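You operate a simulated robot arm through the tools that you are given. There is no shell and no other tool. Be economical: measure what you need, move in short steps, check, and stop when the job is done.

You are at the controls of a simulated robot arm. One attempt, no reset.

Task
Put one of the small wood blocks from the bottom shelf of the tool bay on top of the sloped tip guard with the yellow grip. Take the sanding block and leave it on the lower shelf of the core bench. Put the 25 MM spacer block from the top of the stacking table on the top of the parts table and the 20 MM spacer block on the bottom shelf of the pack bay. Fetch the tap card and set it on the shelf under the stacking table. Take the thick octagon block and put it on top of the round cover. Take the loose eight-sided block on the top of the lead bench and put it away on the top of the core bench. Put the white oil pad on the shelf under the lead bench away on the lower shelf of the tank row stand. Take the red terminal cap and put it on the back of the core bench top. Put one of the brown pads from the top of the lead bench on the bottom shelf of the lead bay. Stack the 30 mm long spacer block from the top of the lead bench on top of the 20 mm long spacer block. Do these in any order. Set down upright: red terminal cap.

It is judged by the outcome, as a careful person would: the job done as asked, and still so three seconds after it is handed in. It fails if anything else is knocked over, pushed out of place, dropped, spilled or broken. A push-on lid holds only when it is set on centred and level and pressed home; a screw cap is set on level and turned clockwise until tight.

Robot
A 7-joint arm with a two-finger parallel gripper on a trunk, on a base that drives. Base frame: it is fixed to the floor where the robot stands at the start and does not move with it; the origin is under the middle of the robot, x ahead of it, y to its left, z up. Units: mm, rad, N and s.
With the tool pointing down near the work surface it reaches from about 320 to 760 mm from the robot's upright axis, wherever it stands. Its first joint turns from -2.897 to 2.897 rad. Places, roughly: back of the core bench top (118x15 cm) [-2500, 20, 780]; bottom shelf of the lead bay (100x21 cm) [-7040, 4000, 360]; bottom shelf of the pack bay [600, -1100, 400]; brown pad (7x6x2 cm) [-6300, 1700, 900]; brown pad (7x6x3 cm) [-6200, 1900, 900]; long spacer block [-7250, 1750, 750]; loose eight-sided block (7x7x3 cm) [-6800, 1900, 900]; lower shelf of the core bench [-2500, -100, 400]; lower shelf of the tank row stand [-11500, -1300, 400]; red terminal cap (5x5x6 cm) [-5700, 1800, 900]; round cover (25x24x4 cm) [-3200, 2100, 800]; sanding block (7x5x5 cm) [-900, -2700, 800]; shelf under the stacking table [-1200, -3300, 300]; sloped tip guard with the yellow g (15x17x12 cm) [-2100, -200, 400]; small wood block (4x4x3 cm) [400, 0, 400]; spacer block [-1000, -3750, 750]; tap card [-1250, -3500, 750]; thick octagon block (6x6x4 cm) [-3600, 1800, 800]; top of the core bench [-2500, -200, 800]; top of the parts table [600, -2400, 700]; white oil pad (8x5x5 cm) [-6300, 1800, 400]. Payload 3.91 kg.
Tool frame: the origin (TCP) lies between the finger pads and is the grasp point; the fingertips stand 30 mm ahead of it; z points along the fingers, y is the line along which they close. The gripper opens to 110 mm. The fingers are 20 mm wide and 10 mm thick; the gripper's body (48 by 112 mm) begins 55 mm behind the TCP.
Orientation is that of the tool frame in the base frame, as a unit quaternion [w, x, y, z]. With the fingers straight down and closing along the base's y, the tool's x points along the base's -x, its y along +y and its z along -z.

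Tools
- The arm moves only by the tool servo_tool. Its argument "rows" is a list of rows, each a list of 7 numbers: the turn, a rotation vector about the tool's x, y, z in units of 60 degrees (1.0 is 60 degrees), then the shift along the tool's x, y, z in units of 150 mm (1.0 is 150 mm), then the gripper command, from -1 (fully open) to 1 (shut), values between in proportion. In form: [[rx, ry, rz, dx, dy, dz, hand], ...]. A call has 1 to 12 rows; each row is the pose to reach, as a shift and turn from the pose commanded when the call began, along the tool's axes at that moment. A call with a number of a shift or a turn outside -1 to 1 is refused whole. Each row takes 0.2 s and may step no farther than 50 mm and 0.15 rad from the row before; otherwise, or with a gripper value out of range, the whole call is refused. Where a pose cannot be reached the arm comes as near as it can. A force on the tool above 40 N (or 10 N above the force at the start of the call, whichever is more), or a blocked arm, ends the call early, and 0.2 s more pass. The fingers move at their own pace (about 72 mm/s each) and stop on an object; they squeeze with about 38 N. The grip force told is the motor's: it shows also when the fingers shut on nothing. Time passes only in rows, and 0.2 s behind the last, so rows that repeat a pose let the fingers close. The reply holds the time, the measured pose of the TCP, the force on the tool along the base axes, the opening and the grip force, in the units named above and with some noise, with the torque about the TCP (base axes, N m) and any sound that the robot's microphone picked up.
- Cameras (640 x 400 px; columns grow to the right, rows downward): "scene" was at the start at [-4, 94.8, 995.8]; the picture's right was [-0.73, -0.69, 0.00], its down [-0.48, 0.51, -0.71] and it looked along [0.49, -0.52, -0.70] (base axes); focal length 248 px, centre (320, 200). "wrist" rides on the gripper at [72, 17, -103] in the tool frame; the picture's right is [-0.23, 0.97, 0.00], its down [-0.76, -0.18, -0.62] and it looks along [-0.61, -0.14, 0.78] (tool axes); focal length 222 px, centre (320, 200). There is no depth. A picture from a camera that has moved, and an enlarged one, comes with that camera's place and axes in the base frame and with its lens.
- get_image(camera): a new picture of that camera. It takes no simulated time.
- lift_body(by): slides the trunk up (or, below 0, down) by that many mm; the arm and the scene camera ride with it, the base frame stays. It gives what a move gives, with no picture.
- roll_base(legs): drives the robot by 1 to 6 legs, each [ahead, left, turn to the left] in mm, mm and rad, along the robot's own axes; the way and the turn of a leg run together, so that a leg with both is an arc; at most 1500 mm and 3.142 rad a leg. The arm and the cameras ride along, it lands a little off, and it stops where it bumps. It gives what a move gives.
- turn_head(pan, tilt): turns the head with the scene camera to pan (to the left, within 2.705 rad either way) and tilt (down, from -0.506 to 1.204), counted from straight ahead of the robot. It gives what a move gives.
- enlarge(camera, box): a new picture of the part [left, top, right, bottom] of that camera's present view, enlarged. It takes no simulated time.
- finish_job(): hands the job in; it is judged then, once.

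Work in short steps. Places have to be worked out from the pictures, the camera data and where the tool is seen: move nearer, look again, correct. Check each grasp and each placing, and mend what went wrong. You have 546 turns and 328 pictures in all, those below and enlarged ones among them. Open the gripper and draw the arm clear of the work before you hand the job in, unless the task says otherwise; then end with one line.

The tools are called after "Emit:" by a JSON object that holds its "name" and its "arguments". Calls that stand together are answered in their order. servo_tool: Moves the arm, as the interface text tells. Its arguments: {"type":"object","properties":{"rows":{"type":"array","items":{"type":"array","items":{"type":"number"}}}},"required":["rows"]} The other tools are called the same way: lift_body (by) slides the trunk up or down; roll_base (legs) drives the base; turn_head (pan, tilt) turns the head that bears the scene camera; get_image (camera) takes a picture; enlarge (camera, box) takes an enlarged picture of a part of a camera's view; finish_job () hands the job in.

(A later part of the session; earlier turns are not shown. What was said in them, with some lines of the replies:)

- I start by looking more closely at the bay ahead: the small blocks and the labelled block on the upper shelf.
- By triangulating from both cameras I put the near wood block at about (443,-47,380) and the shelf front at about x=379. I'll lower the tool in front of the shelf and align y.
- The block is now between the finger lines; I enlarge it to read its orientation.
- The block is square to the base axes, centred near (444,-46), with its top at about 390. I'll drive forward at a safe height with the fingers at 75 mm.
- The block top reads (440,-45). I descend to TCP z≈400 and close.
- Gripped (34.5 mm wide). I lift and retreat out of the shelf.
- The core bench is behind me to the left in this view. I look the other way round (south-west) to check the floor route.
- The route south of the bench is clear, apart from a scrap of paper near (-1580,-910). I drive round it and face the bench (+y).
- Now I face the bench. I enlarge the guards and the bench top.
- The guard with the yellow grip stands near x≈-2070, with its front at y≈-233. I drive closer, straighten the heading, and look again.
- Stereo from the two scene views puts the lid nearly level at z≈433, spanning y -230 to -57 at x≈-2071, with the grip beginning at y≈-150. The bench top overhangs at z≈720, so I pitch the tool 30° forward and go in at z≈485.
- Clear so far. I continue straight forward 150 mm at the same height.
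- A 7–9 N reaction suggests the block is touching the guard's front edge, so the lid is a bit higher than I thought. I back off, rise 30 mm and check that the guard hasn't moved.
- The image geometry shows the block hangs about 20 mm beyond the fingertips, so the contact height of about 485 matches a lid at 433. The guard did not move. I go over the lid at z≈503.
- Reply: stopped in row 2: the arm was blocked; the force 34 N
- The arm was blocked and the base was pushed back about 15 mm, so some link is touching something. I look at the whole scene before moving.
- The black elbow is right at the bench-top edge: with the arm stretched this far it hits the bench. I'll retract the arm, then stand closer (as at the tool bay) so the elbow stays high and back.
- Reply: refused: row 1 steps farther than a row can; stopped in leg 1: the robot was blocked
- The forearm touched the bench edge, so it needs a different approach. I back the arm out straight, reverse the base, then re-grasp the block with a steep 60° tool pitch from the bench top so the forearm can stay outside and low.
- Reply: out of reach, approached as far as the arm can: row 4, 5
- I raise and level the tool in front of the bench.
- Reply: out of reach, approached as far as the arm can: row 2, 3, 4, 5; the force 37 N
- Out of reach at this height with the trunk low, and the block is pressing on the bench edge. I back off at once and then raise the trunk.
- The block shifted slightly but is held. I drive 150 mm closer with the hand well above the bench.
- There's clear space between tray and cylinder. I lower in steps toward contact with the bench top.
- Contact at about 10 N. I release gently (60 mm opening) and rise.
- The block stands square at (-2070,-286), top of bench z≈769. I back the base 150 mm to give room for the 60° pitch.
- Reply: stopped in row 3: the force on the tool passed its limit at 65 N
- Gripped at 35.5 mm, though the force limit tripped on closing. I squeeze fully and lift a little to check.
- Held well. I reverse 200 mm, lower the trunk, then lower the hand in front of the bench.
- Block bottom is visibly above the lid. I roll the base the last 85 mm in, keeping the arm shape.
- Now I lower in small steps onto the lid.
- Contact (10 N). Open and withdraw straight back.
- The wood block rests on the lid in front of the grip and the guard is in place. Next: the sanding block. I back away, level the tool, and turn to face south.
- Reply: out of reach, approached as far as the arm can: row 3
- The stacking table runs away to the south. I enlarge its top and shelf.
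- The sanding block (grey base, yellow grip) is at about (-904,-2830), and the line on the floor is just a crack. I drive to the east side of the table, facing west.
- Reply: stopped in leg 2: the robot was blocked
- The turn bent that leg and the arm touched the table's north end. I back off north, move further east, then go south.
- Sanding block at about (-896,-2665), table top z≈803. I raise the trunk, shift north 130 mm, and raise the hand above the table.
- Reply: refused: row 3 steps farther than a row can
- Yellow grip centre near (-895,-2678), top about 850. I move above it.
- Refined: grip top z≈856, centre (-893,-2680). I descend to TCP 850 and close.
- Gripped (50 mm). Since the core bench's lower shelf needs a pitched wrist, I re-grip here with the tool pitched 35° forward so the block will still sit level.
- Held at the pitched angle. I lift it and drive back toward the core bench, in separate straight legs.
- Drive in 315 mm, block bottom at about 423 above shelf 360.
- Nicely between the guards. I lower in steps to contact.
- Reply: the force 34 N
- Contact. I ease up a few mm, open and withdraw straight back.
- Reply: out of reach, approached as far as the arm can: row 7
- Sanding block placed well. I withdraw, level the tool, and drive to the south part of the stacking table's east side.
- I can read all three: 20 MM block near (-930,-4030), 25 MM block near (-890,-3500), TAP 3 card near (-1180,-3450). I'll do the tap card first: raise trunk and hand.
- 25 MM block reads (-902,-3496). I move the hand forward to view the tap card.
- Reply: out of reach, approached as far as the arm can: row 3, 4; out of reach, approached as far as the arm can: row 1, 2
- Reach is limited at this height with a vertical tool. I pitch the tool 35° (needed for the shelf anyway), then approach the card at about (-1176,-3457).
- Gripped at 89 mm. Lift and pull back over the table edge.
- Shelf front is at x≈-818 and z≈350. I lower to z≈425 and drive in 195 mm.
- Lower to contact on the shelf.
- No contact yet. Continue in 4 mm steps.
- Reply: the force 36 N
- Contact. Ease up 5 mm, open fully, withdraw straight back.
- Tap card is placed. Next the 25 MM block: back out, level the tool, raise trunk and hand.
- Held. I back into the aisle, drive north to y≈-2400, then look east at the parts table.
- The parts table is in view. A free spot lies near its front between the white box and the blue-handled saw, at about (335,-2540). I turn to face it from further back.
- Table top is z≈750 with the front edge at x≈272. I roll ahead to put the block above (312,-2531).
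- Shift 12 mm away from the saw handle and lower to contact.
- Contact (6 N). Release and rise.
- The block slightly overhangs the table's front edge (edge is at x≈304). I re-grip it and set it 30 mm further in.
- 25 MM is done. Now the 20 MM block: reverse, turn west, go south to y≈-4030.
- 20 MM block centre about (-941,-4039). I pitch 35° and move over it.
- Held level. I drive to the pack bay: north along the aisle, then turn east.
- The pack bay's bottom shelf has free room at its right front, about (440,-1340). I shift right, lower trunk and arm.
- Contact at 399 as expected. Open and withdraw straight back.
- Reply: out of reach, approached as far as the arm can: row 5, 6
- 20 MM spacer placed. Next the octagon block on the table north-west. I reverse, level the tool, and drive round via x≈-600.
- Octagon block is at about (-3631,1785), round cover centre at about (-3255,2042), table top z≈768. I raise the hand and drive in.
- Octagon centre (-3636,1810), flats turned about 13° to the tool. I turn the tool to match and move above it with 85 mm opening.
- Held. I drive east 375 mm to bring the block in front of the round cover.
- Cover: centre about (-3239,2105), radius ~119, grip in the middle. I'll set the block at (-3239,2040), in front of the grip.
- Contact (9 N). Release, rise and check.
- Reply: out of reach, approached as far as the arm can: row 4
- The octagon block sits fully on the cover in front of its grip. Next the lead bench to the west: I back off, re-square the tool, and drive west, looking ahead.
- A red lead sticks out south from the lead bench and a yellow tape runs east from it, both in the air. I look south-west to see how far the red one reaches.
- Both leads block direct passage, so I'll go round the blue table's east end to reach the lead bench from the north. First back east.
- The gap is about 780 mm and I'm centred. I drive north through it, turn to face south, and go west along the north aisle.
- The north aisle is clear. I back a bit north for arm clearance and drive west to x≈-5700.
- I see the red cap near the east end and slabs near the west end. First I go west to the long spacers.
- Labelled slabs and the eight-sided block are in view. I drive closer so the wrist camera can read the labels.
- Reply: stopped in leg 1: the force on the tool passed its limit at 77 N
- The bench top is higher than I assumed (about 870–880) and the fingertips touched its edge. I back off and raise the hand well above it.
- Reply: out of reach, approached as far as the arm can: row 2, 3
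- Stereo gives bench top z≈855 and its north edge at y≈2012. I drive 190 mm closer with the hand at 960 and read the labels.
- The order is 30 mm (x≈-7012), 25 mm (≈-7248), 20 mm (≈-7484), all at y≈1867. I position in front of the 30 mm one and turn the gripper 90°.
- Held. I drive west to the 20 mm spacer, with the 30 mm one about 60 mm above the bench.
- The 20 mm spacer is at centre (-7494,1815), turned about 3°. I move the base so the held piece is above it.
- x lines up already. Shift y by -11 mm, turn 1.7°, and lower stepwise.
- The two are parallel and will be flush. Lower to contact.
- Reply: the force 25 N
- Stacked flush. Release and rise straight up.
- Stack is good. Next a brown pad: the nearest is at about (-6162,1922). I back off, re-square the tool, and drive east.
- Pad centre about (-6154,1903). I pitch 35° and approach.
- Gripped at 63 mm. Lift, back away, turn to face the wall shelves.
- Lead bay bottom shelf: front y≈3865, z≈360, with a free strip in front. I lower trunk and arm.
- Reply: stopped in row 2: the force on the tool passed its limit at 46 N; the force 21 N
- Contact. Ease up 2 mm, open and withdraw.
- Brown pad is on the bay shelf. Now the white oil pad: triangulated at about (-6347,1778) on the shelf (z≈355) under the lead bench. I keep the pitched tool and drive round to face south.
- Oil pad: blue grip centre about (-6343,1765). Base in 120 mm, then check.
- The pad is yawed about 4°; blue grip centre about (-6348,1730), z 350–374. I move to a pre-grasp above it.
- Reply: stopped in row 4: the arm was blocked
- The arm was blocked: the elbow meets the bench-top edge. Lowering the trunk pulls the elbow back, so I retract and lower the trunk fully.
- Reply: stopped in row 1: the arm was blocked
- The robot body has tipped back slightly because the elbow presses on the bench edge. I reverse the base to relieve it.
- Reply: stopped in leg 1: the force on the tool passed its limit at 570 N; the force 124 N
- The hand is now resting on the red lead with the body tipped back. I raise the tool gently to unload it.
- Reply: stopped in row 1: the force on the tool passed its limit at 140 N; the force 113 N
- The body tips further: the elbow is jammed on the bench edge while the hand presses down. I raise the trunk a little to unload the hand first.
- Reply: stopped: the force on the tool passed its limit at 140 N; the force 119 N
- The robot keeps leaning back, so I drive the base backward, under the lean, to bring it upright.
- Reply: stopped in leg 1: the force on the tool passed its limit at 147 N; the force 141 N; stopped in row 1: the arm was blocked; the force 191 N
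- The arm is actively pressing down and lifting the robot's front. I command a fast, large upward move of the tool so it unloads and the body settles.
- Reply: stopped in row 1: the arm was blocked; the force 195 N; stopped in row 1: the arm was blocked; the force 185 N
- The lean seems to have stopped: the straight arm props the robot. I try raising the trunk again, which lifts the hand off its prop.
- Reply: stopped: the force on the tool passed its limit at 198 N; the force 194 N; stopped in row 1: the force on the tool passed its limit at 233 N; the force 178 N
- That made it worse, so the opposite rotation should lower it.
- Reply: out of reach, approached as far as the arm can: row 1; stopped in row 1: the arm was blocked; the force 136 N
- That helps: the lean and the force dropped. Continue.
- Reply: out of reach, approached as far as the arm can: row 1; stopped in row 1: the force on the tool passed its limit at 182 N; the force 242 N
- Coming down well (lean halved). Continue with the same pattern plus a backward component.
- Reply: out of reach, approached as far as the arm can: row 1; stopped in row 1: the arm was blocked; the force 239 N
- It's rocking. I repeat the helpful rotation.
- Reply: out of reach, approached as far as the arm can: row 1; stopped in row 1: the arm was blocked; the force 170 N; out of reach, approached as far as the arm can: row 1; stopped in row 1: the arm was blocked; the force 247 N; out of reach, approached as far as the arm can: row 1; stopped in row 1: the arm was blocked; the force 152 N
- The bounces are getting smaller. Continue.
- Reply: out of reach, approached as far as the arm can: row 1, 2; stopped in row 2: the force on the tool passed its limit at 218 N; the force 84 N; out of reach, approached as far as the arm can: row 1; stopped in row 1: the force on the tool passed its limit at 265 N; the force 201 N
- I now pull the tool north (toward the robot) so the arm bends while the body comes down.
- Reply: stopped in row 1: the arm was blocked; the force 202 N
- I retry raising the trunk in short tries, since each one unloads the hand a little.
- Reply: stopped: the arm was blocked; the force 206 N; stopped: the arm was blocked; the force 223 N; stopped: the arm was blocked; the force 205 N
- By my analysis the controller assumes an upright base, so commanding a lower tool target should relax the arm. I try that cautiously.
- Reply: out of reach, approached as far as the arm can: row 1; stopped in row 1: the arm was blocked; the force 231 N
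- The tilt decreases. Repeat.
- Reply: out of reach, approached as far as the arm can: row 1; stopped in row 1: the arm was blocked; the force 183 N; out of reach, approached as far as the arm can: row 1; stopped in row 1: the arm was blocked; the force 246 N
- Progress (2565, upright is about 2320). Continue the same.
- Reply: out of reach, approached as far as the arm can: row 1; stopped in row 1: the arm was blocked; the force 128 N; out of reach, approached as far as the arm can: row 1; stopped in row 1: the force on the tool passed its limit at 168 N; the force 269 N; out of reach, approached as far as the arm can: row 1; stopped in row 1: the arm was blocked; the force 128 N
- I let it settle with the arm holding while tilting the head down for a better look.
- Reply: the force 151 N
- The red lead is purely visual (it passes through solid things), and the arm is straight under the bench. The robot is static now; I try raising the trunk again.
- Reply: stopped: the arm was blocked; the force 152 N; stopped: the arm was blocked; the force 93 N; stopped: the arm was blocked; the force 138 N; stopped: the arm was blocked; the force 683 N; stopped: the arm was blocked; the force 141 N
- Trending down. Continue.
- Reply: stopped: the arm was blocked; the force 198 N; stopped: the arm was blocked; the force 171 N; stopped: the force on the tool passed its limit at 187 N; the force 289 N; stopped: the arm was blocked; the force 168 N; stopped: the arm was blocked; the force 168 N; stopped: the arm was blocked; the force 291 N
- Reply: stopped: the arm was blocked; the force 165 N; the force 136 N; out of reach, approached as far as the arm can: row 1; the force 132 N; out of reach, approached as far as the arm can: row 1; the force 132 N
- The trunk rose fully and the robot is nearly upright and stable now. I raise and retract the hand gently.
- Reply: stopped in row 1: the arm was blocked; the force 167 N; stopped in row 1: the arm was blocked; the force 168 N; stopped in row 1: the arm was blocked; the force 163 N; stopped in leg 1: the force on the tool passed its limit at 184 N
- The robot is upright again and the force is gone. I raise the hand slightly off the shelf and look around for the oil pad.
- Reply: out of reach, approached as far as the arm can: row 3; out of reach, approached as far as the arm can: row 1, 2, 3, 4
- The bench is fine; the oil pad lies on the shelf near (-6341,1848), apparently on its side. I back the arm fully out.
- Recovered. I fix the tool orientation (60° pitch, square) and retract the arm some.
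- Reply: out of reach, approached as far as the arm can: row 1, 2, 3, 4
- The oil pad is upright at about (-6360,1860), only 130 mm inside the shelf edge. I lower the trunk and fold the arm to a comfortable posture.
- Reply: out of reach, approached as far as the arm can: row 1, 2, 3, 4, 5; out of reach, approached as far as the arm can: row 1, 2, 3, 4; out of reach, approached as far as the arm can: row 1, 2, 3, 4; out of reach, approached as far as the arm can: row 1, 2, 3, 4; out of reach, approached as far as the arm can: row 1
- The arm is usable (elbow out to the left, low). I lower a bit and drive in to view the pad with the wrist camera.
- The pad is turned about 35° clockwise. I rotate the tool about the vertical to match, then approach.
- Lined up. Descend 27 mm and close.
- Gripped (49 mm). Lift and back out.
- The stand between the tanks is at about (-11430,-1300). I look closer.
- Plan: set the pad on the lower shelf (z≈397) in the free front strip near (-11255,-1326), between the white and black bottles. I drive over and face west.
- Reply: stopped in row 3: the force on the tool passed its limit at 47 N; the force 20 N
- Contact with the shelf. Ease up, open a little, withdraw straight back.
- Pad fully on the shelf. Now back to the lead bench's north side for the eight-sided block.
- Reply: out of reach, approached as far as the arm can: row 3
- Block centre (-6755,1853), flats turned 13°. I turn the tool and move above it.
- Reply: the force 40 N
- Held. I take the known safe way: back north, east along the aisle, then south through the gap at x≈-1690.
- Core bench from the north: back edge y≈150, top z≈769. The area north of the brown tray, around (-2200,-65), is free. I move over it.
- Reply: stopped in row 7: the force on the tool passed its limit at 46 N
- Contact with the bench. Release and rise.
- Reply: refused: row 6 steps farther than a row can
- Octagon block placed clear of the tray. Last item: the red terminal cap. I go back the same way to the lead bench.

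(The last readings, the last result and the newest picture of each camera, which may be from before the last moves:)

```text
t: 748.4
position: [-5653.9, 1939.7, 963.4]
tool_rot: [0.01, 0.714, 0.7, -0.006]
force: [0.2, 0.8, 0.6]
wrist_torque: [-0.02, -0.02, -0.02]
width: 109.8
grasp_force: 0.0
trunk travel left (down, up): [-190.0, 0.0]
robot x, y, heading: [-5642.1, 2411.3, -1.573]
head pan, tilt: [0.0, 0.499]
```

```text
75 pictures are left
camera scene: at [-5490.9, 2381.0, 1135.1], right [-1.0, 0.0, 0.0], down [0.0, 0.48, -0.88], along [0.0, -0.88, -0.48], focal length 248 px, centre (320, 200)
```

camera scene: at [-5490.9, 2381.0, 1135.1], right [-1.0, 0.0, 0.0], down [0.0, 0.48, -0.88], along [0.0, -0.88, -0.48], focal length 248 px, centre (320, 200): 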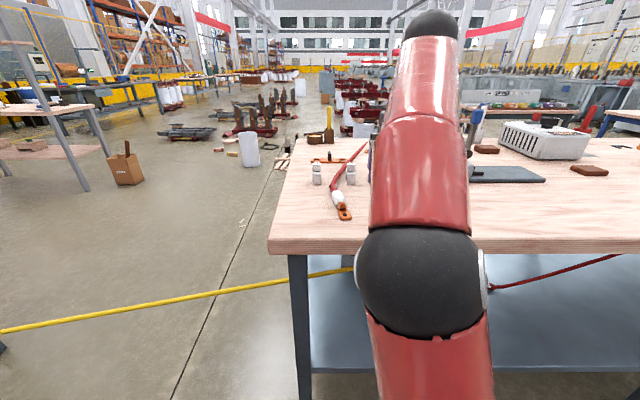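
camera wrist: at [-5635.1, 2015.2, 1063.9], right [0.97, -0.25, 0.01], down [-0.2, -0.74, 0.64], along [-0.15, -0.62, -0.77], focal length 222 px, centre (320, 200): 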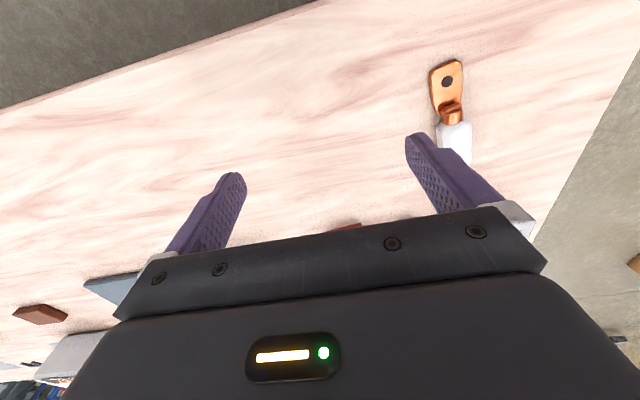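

Emit:
{"name": "roll_base", "arguments": {"legs": [[85, 0, 0]]}}

Emit:
{"name": "get_image", "arguments": {"camera": "wrist"}}

```text
t: 749.5
position: [-5655.5, 1855.0, 962.8]
tool_rot: [0.01, 0.715, 0.699, -0.006]
force: [0.2, 0.5, 0.7]
wrist_torque: [0.0, -0.01, -0.01]
width: 109.6
grasp_force: 0.1
trunk travel left (down, up): [-190.0, 0.0]
robot x, y, heading: [-5644.4, 2329.6, -1.575]
head pan, tilt: [0.0, 0.499]
```

```text
74 pictures are left
camera wrist: at [-5635.5, 1930.0, 1064.0], right [0.97, -0.25, 0.01], down [-0.2, -0.74, 0.64], along [-0.15, -0.62, -0.77], focal length 222 px, centre (320, 200)
```

wrist: 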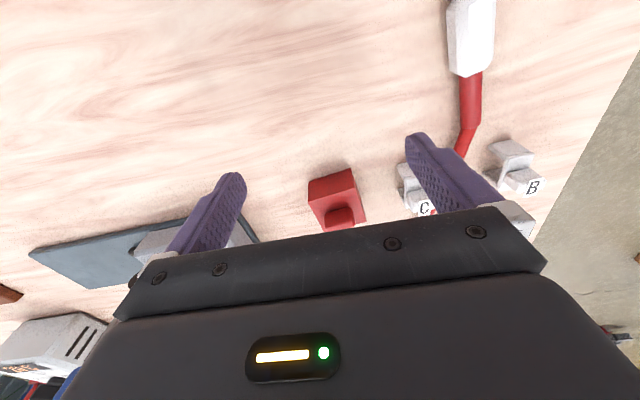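

Emit:
{"name": "enlarge", "arguments": {"camera": "wrist", "box": [290, 155, 390, 240]}}

```text
4.71 times, centred on (340, 198) of wrist
camera zoom: at [-5635.5, 1930.0, 1064.0], right [0.97, -0.25, 0.01], down [-0.2, -0.74, 0.64], along [-0.15, -0.62, -0.77], focal length 1045 px, centre (226, 212)
```

zoom: 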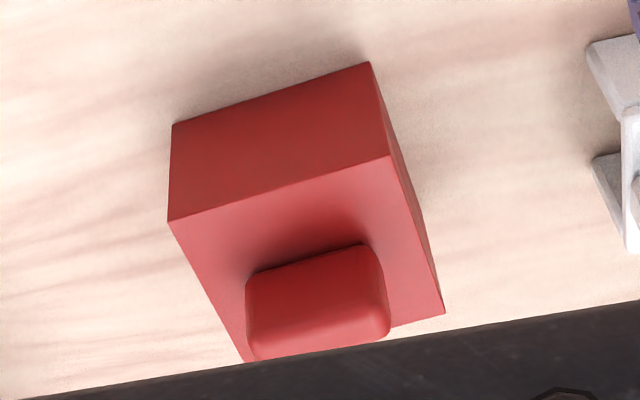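

Red cap: cube about 49 mm wide centred at (-5655,1770), turned about 6°, knob on top. I move base 45 mm closer, turn the tool, and position above.

Emit:
{"name": "roll_base", "arguments": {"legs": [[45, 0, 0]]}}

Emit:
{"name": "servo_tool", "arguments": {"rows": [[0, 0, -0.117, 0, 0, 0, -0.236], [0, 0, -0.117, -0.13, 0, 0.05, -0.236], [0, 0, -0.117, -0.26, 0, 0.15, -0.236], [0, 0, -0.117, -0.26, 0, 0.22, -0.236]]}}

Emit:
{"name": "get_image", "arguments": {"camera": "wrist"}}

```text
t: 750.4
position: [-5654.7, 1808.5, 962.1]
tool_rot: [0.011, 0.715, 0.699, -0.005]
force: [-0.1, 0.1, -0.3]
wrist_torque: [0.01, -0.04, 0.0]
width: 109.8
grasp_force: 0.0
trunk travel left (down, up): [-190.0, 0.0]
robot x, y, heading: [-5644.4, 2282.2, -1.581]
head pan, tilt: [0.0, 0.499]
```

```text
t: 751.4
position: [-5654.8, 1768.9, 929.6]
tool_rot: [0.01, 0.67, 0.742, -0.006]
force: [-0.2, -0.3, -0.1]
wrist_torque: [0.04, 0.02, 0.02]
width: 68.0
grasp_force: 0.1
trunk travel left (down, up): [-190.0, 0.0]
robot x, y, heading: [-5647.4, 2281.4, -1.577]
head pan, tilt: [0.0, 0.499]
```

```text
72 pictures are left
camera wrist: at [-5645.1, 1846.0, 1032.1], right [0.99, -0.13, 0.01], down [-0.1, -0.76, 0.64], along [-0.08, -0.64, -0.77], focal length 222 px, centre (320, 200)
```

wrist: 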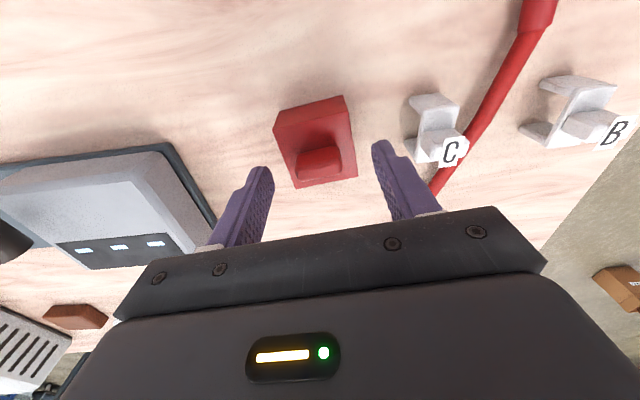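

Emit:
{"name": "servo_tool", "arguments": {"rows": [[0, 0, 0, 0.02, -0.01, 0.14, -0.236], [0, 0, 0, 0.027, -0.01, 0.267, -0.236], [0, 0, 0, 0.027, -0.01, 0.267, 0.2], [0, 0, 0, 0.027, -0.01, 0.267, 1], [0, 0, 0, 0.027, -0.01, 0.267, 1]]}}

Emit:
{"name": "get_image", "arguments": {"camera": "wrist"}}

```text
t: 752.6
position: [-5658.0, 1772.1, 891.9]
tool_rot: [0.011, 0.67, 0.742, -0.008]
force: [-0.2, -0.9, 0.0]
wrist_torque: [-0.02, 0.03, -0.02]
width: 48.1
grasp_force: 38.4
trunk travel left (down, up): [-190.0, 0.0]
robot x, y, heading: [-5648.8, 2277.0, -1.576]
head pan, tilt: [0.0, 0.499]
```

```text
71 pictures are left
camera wrist: at [-5646.6, 1849.2, 992.0], right [0.99, -0.13, 0.01], down [-0.1, -0.76, 0.64], along [-0.08, -0.64, -0.77], focal length 222 px, centre (320, 200)
```

wrist: 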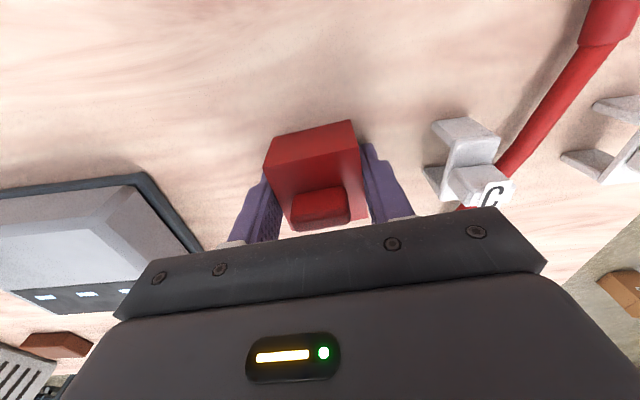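

Gripped. Lift and take the same route back to the core bench.

Emit:
{"name": "servo_tool", "arguments": {"rows": [[0, 0, 0, 0, 0, -0.2, 1], [0, 0, 0, 0.1, 0, -0.4, 1]]}}

Emit:
{"name": "roll_base", "arguments": {"legs": [[-660, 0, 0], [0, 1450, 0], [0, 1450, 0], [0, 1040, 0]]}}

Emit:
{"name": "get_image", "arguments": {"camera": "scene"}}

```text
t: 753.2
position: [-5657.4, 1788.8, 950.3]
tool_rot: [0.009, 0.67, 0.742, -0.007]
force: [0.9, -0.4, -0.5]
wrist_torque: [0.04, 0.03, 0.01]
width: 48.4
grasp_force: 38.1
trunk travel left (down, up): [-190.0, 0.0]
robot x, y, heading: [-5644.4, 2282.8, -1.576]
head pan, tilt: [0.0, 0.499]
```

```text
t: 775.5
position: [-1684.3, 2489.6, 949.3]
tool_rot: [0.01, 0.664, 0.748, -0.007]
force: [0.3, -0.1, 0.0]
wrist_torque: [-0.02, 0.01, 0.0]
width: 48.3
grasp_force: 38.6
trunk travel left (down, up): [-190.0, 0.0]
robot x, y, heading: [-1681.3, 2986.4, -1.557]
head pan, tilt: [0.0, 0.499]
```

```text
70 pictures are left
camera scene: at [-1528.0, 2954.5, 1135.1], right [-1.0, -0.01, 0.0], down [-0.01, 0.48, -0.88], along [0.01, -0.88, -0.48], focal length 248 px, centre (320, 200)
```

scene: 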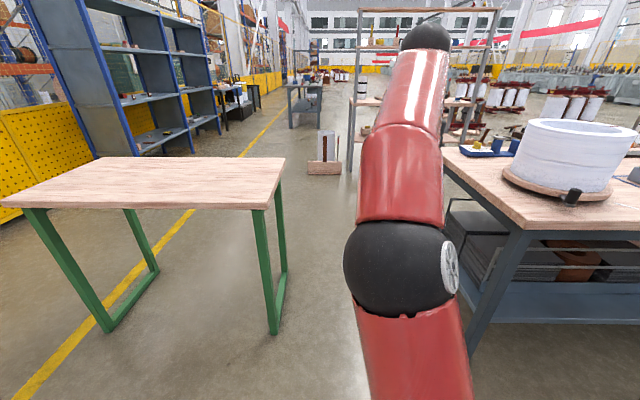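

Emit:
{"name": "roll_base", "arguments": {"legs": [[1000, 0, -0.014], [1000, 0, 0], [0, -410, 0]]}}

Emit:
{"name": "get_image", "arguments": {"camera": "scene"}}

```text
t: 787.5
position: [-2091.7, 509.9, 949.8]
tool_rot: [0.011, 0.668, 0.744, -0.007]
force: [0.2, -0.1, 0.1]
wrist_torque: [0.01, -0.01, -0.05]
width: 48.1
grasp_force: 37.7
trunk travel left (down, up): [-190.0, 0.0]
robot x, y, heading: [-2082.7, 1004.2, -1.563]
head pan, tilt: [0.0, 0.499]
```

```text
69 pictures are left
camera scene: at [-1929.0, 971.8, 1135.1], right [-1.0, 0.0, 0.0], down [0.0, 0.48, -0.88], along [0.0, -0.88, -0.48], focal length 248 px, centre (320, 200)
```

scene: 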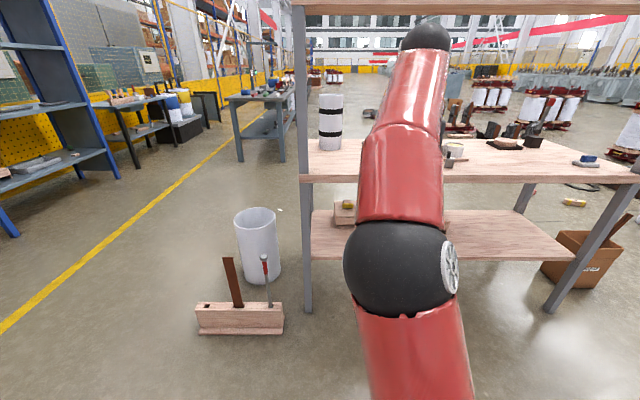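

Emit:
{"name": "roll_base", "arguments": {"legs": [[455, 0, 0]]}}

Emit:
{"name": "get_image", "arguments": {"camera": "wrist"}}

```text
t: 790.3
position: [-2088.2, 49.8, 949.3]
tool_rot: [0.01, 0.667, 0.745, -0.006]
force: [0.2, 0.1, -0.2]
wrist_torque: [-0.03, -0.03, -0.03]
width: 48.0
grasp_force: 37.7
trunk travel left (down, up): [-190.0, 0.0]
robot x, y, heading: [-2081.0, 542.3, -1.564]
head pan, tilt: [0.0, 0.499]
```

```text
68 pictures are left
camera wrist: at [-2078.7, 127.2, 1051.0], right [0.99, -0.12, 0.01], down [-0.1, -0.76, 0.64], along [-0.07, -0.64, -0.77], focal length 222 px, centre (320, 200)
```

wrist: 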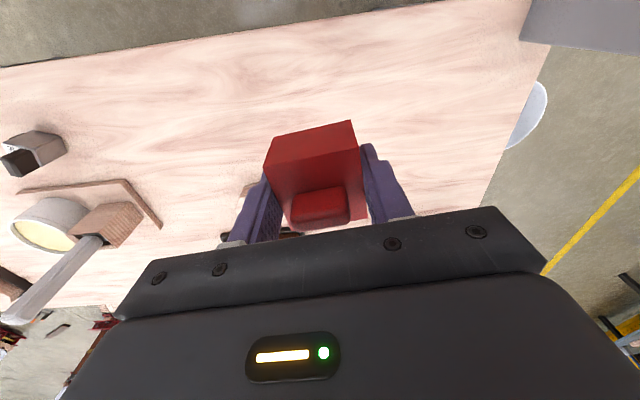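

Spot (-2088,50) is free and inside the back strip (edge y≈122). Lower to contact.

Emit:
{"name": "servo_tool", "arguments": {"rows": [[0, 0, 0, 0, 0, 0.3, 1], [0, 0, 0, 0, 0, 0.6, 1], [0, 0, 0, 0, 0, 0.85, 1], [0, 0, 0, 0, 0, 0.9, 1], [0, 0, 0, 0, 0, 0.925, 1], [0, 0, 0, 0, 0, 0.945, 1]]}}

Emit:
{"name": "get_image", "arguments": {"camera": "wrist"}}

```text
t: 791.7
position: [-2086.0, 47.0, 810.3]
tool_rot: [0.011, 0.666, 0.746, -0.009]
force: [4.4, -5.8, 32.9]
wrist_torque: [0.41, 0.2, 0.03]
width: 48.3
grasp_force: 38.2
trunk travel left (down, up): [-190.0, 0.0]
robot x, y, heading: [-2083.6, 544.0, -1.567]
head pan, tilt: [0.0, 0.499]
```

```text
67 pictures are left
camera wrist: at [-2077.2, 125.1, 911.3], right [0.99, -0.12, 0.01], down [-0.09, -0.76, 0.65], along [-0.07, -0.64, -0.76], focal length 222 px, centre (320, 200)
```

wrist: 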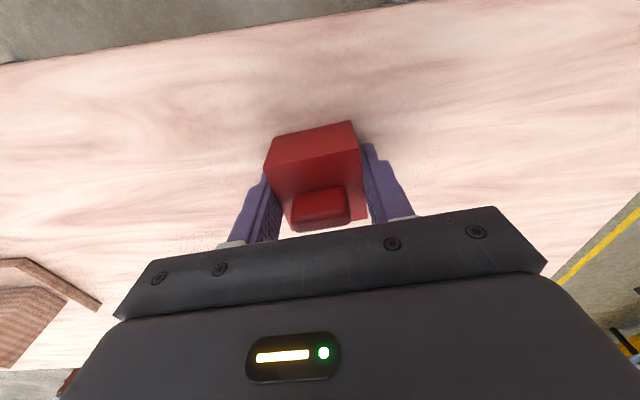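

Contact (33 N). Ease up 3 mm, release, rise.

Emit:
{"name": "servo_tool", "arguments": {"rows": [[0, 0, 0, 0, 0, -0.022, 1], [0, 0, 0, 0, 0, -0.022, 0.1], [0, 0, 0, 0, 0, -0.022, -0.2], [0, 0, 0, 0, 0, -0.022, -0.2], [0, 0, 0, 0, 0, -0.3, -0.2], [0, 0, 0, 0, 0, -0.6, -0.2], [0, 0, 0, 0.15, 0, -0.85, -0.2]]}}

Emit:
{"name": "get_image", "arguments": {"camera": "wrist"}}

```text
t: 793.3
position: [-2089.2, 69.6, 933.3]
tool_rot: [0.009, 0.667, 0.745, -0.007]
force: [0.6, 0.0, -0.1]
wrist_torque: [0.06, 0.08, 0.0]
width: 66.0
grasp_force: 0.1
trunk travel left (down, up): [-190.0, 0.0]
robot x, y, heading: [-2083.6, 544.6, -1.566]
head pan, tilt: [0.0, 0.499]
```

```text
66 pictures are left
camera wrist: at [-2081.2, 147.9, 1035.4], right [0.99, -0.12, 0.01], down [-0.1, -0.76, 0.64], along [-0.07, -0.64, -0.77], focal length 222 px, centre (320, 200)
```

wrist: 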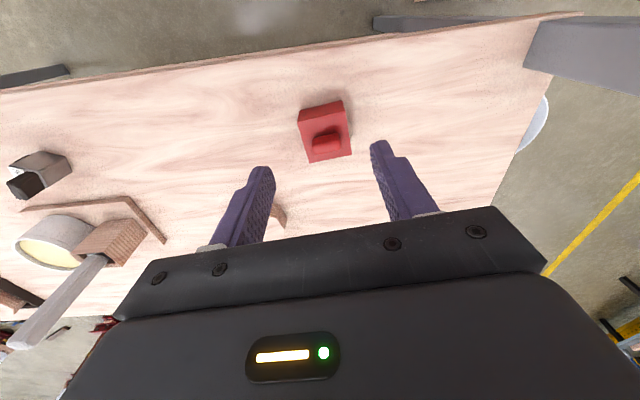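

The cap stands upright on the back strip. I back away from the bench and do a final check of it and the lower shelf.

Emit:
{"name": "roll_base", "arguments": {"legs": [[-500, 0, 0]]}}

Emit:
{"name": "turn_head", "arguments": {"pan": 0.0, "tilt": 0.5}}

Emit:
{"name": "enlarge", "arguments": {"camera": "scene", "box": [290, 130, 470, 260]}}

```text
t: 796.2
position: [-2092.6, 569.8, 934.8]
tool_rot: [0.011, 0.665, 0.747, -0.006]
force: [-0.5, 0.6, -0.6]
wrist_torque: [-0.01, -0.01, 0.01]
width: 65.9
grasp_force: 0.0
trunk travel left (down, up): [-190.0, 0.0]
robot x, y, heading: [-2083.3, 1040.3, -1.566]
head pan, tilt: [0.0, 0.499]
```

```text
t: 796.9
position: [-2093.2, 571.1, 933.3]
tool_rot: [0.011, 0.665, 0.747, -0.007]
force: [0.0, 0.7, -0.2]
wrist_torque: [-0.03, 0.0, -0.01]
width: 66.1
grasp_force: 0.2
trunk travel left (down, up): [-190.0, 0.0]
robot x, y, heading: [-2083.7, 1045.7, -1.554]
head pan, tilt: [0.0, 0.499]
```

```text
3.08 times, centred on (380, 195) of scene
camera zoom: at [-1930.5, 1013.9, 1135.1], right [-1.0, -0.01, 0.0], down [-0.01, 0.48, -0.88], along [0.01, -0.88, -0.48], focal length 761 px, centre (135, 215)
```

zoom: 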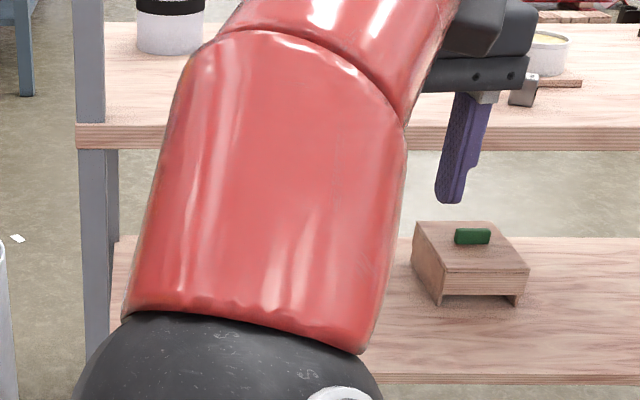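

Emit:
{"name": "roll_base", "arguments": {"legs": [[0, -450, 0]]}}

Emit:
{"name": "get_image", "arguments": {"camera": "scene"}}

Emit:
{"name": "enlarge", "arguments": {"camera": "scene", "box": [180, 130, 360, 260]}}

```text
t: 799.6
position: [-2543.2, 566.3, 933.2]
tool_rot: [0.011, 0.665, 0.747, -0.007]
force: [0.0, 0.2, 0.2]
wrist_torque: [0.01, 0.0, 0.02]
width: 65.7
grasp_force: 0.1
trunk travel left (down, up): [-190.0, 0.0]
robot x, y, heading: [-2536.3, 1040.4, -1.554]
head pan, tilt: [0.0, 0.499]
```

```text
64 pictures are left
camera scene: at [-2381.6, 1009.2, 1135.1], right [-1.0, -0.01, 0.0], down [-0.01, 0.48, -0.88], along [0.01, -0.88, -0.48], focal length 248 px, centre (320, 200)
```

scene: 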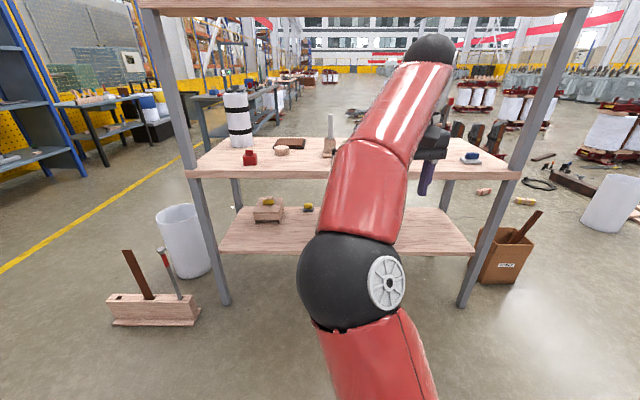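

```text
3.08 times, centred on (270, 195) of scene
camera zoom: at [-2381.6, 1009.2, 1135.1], right [-1.0, -0.01, 0.0], down [-0.01, 0.48, -0.88], along [0.01, -0.88, -0.48], focal length 761 px, centre (474, 215)
```

zoom: 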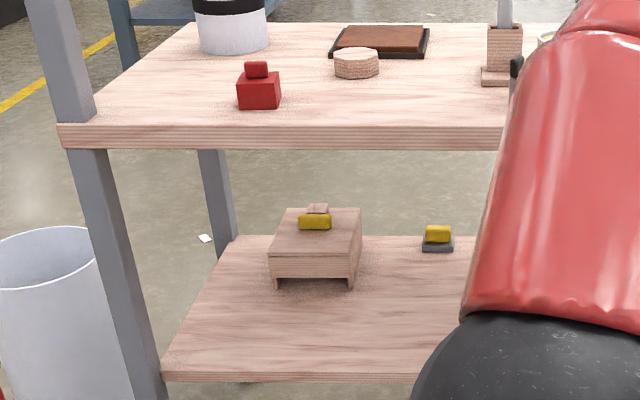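

Everything at the core bench is in place. I open the gripper fully and hand in.

Emit:
{"name": "servo_tool", "arguments": {"rows": [[0, 0, 0, 0, 0, 0, -1], [0, 0, 0, 0, 0, 0, -1]]}}

Emit:
{"name": "finish_job", "arguments": {}}

```text
t: 800.2
position: [-2542.8, 565.3, 933.6]
tool_rot: [0.01, 0.664, 0.748, -0.007]
force: [0.0, -0.5, -0.4]
wrist_torque: [-0.02, 0.0, 0.02]
width: 109.8
grasp_force: 0.1
trunk travel left (down, up): [-190.0, 0.0]
robot x, y, heading: [-2535.5, 1040.3, -1.562]
head pan, tilt: [0.0, 0.499]
```

```text
The job is handed in.
```

I've handed the job in with every item set down where you asked and the red terminal cap upright; while I was fetching the oil pad the arm jammed under the lead bench, tipped the robot back and shoved the pad about on its shelf, but I saw nothing else knocked over or out of place.
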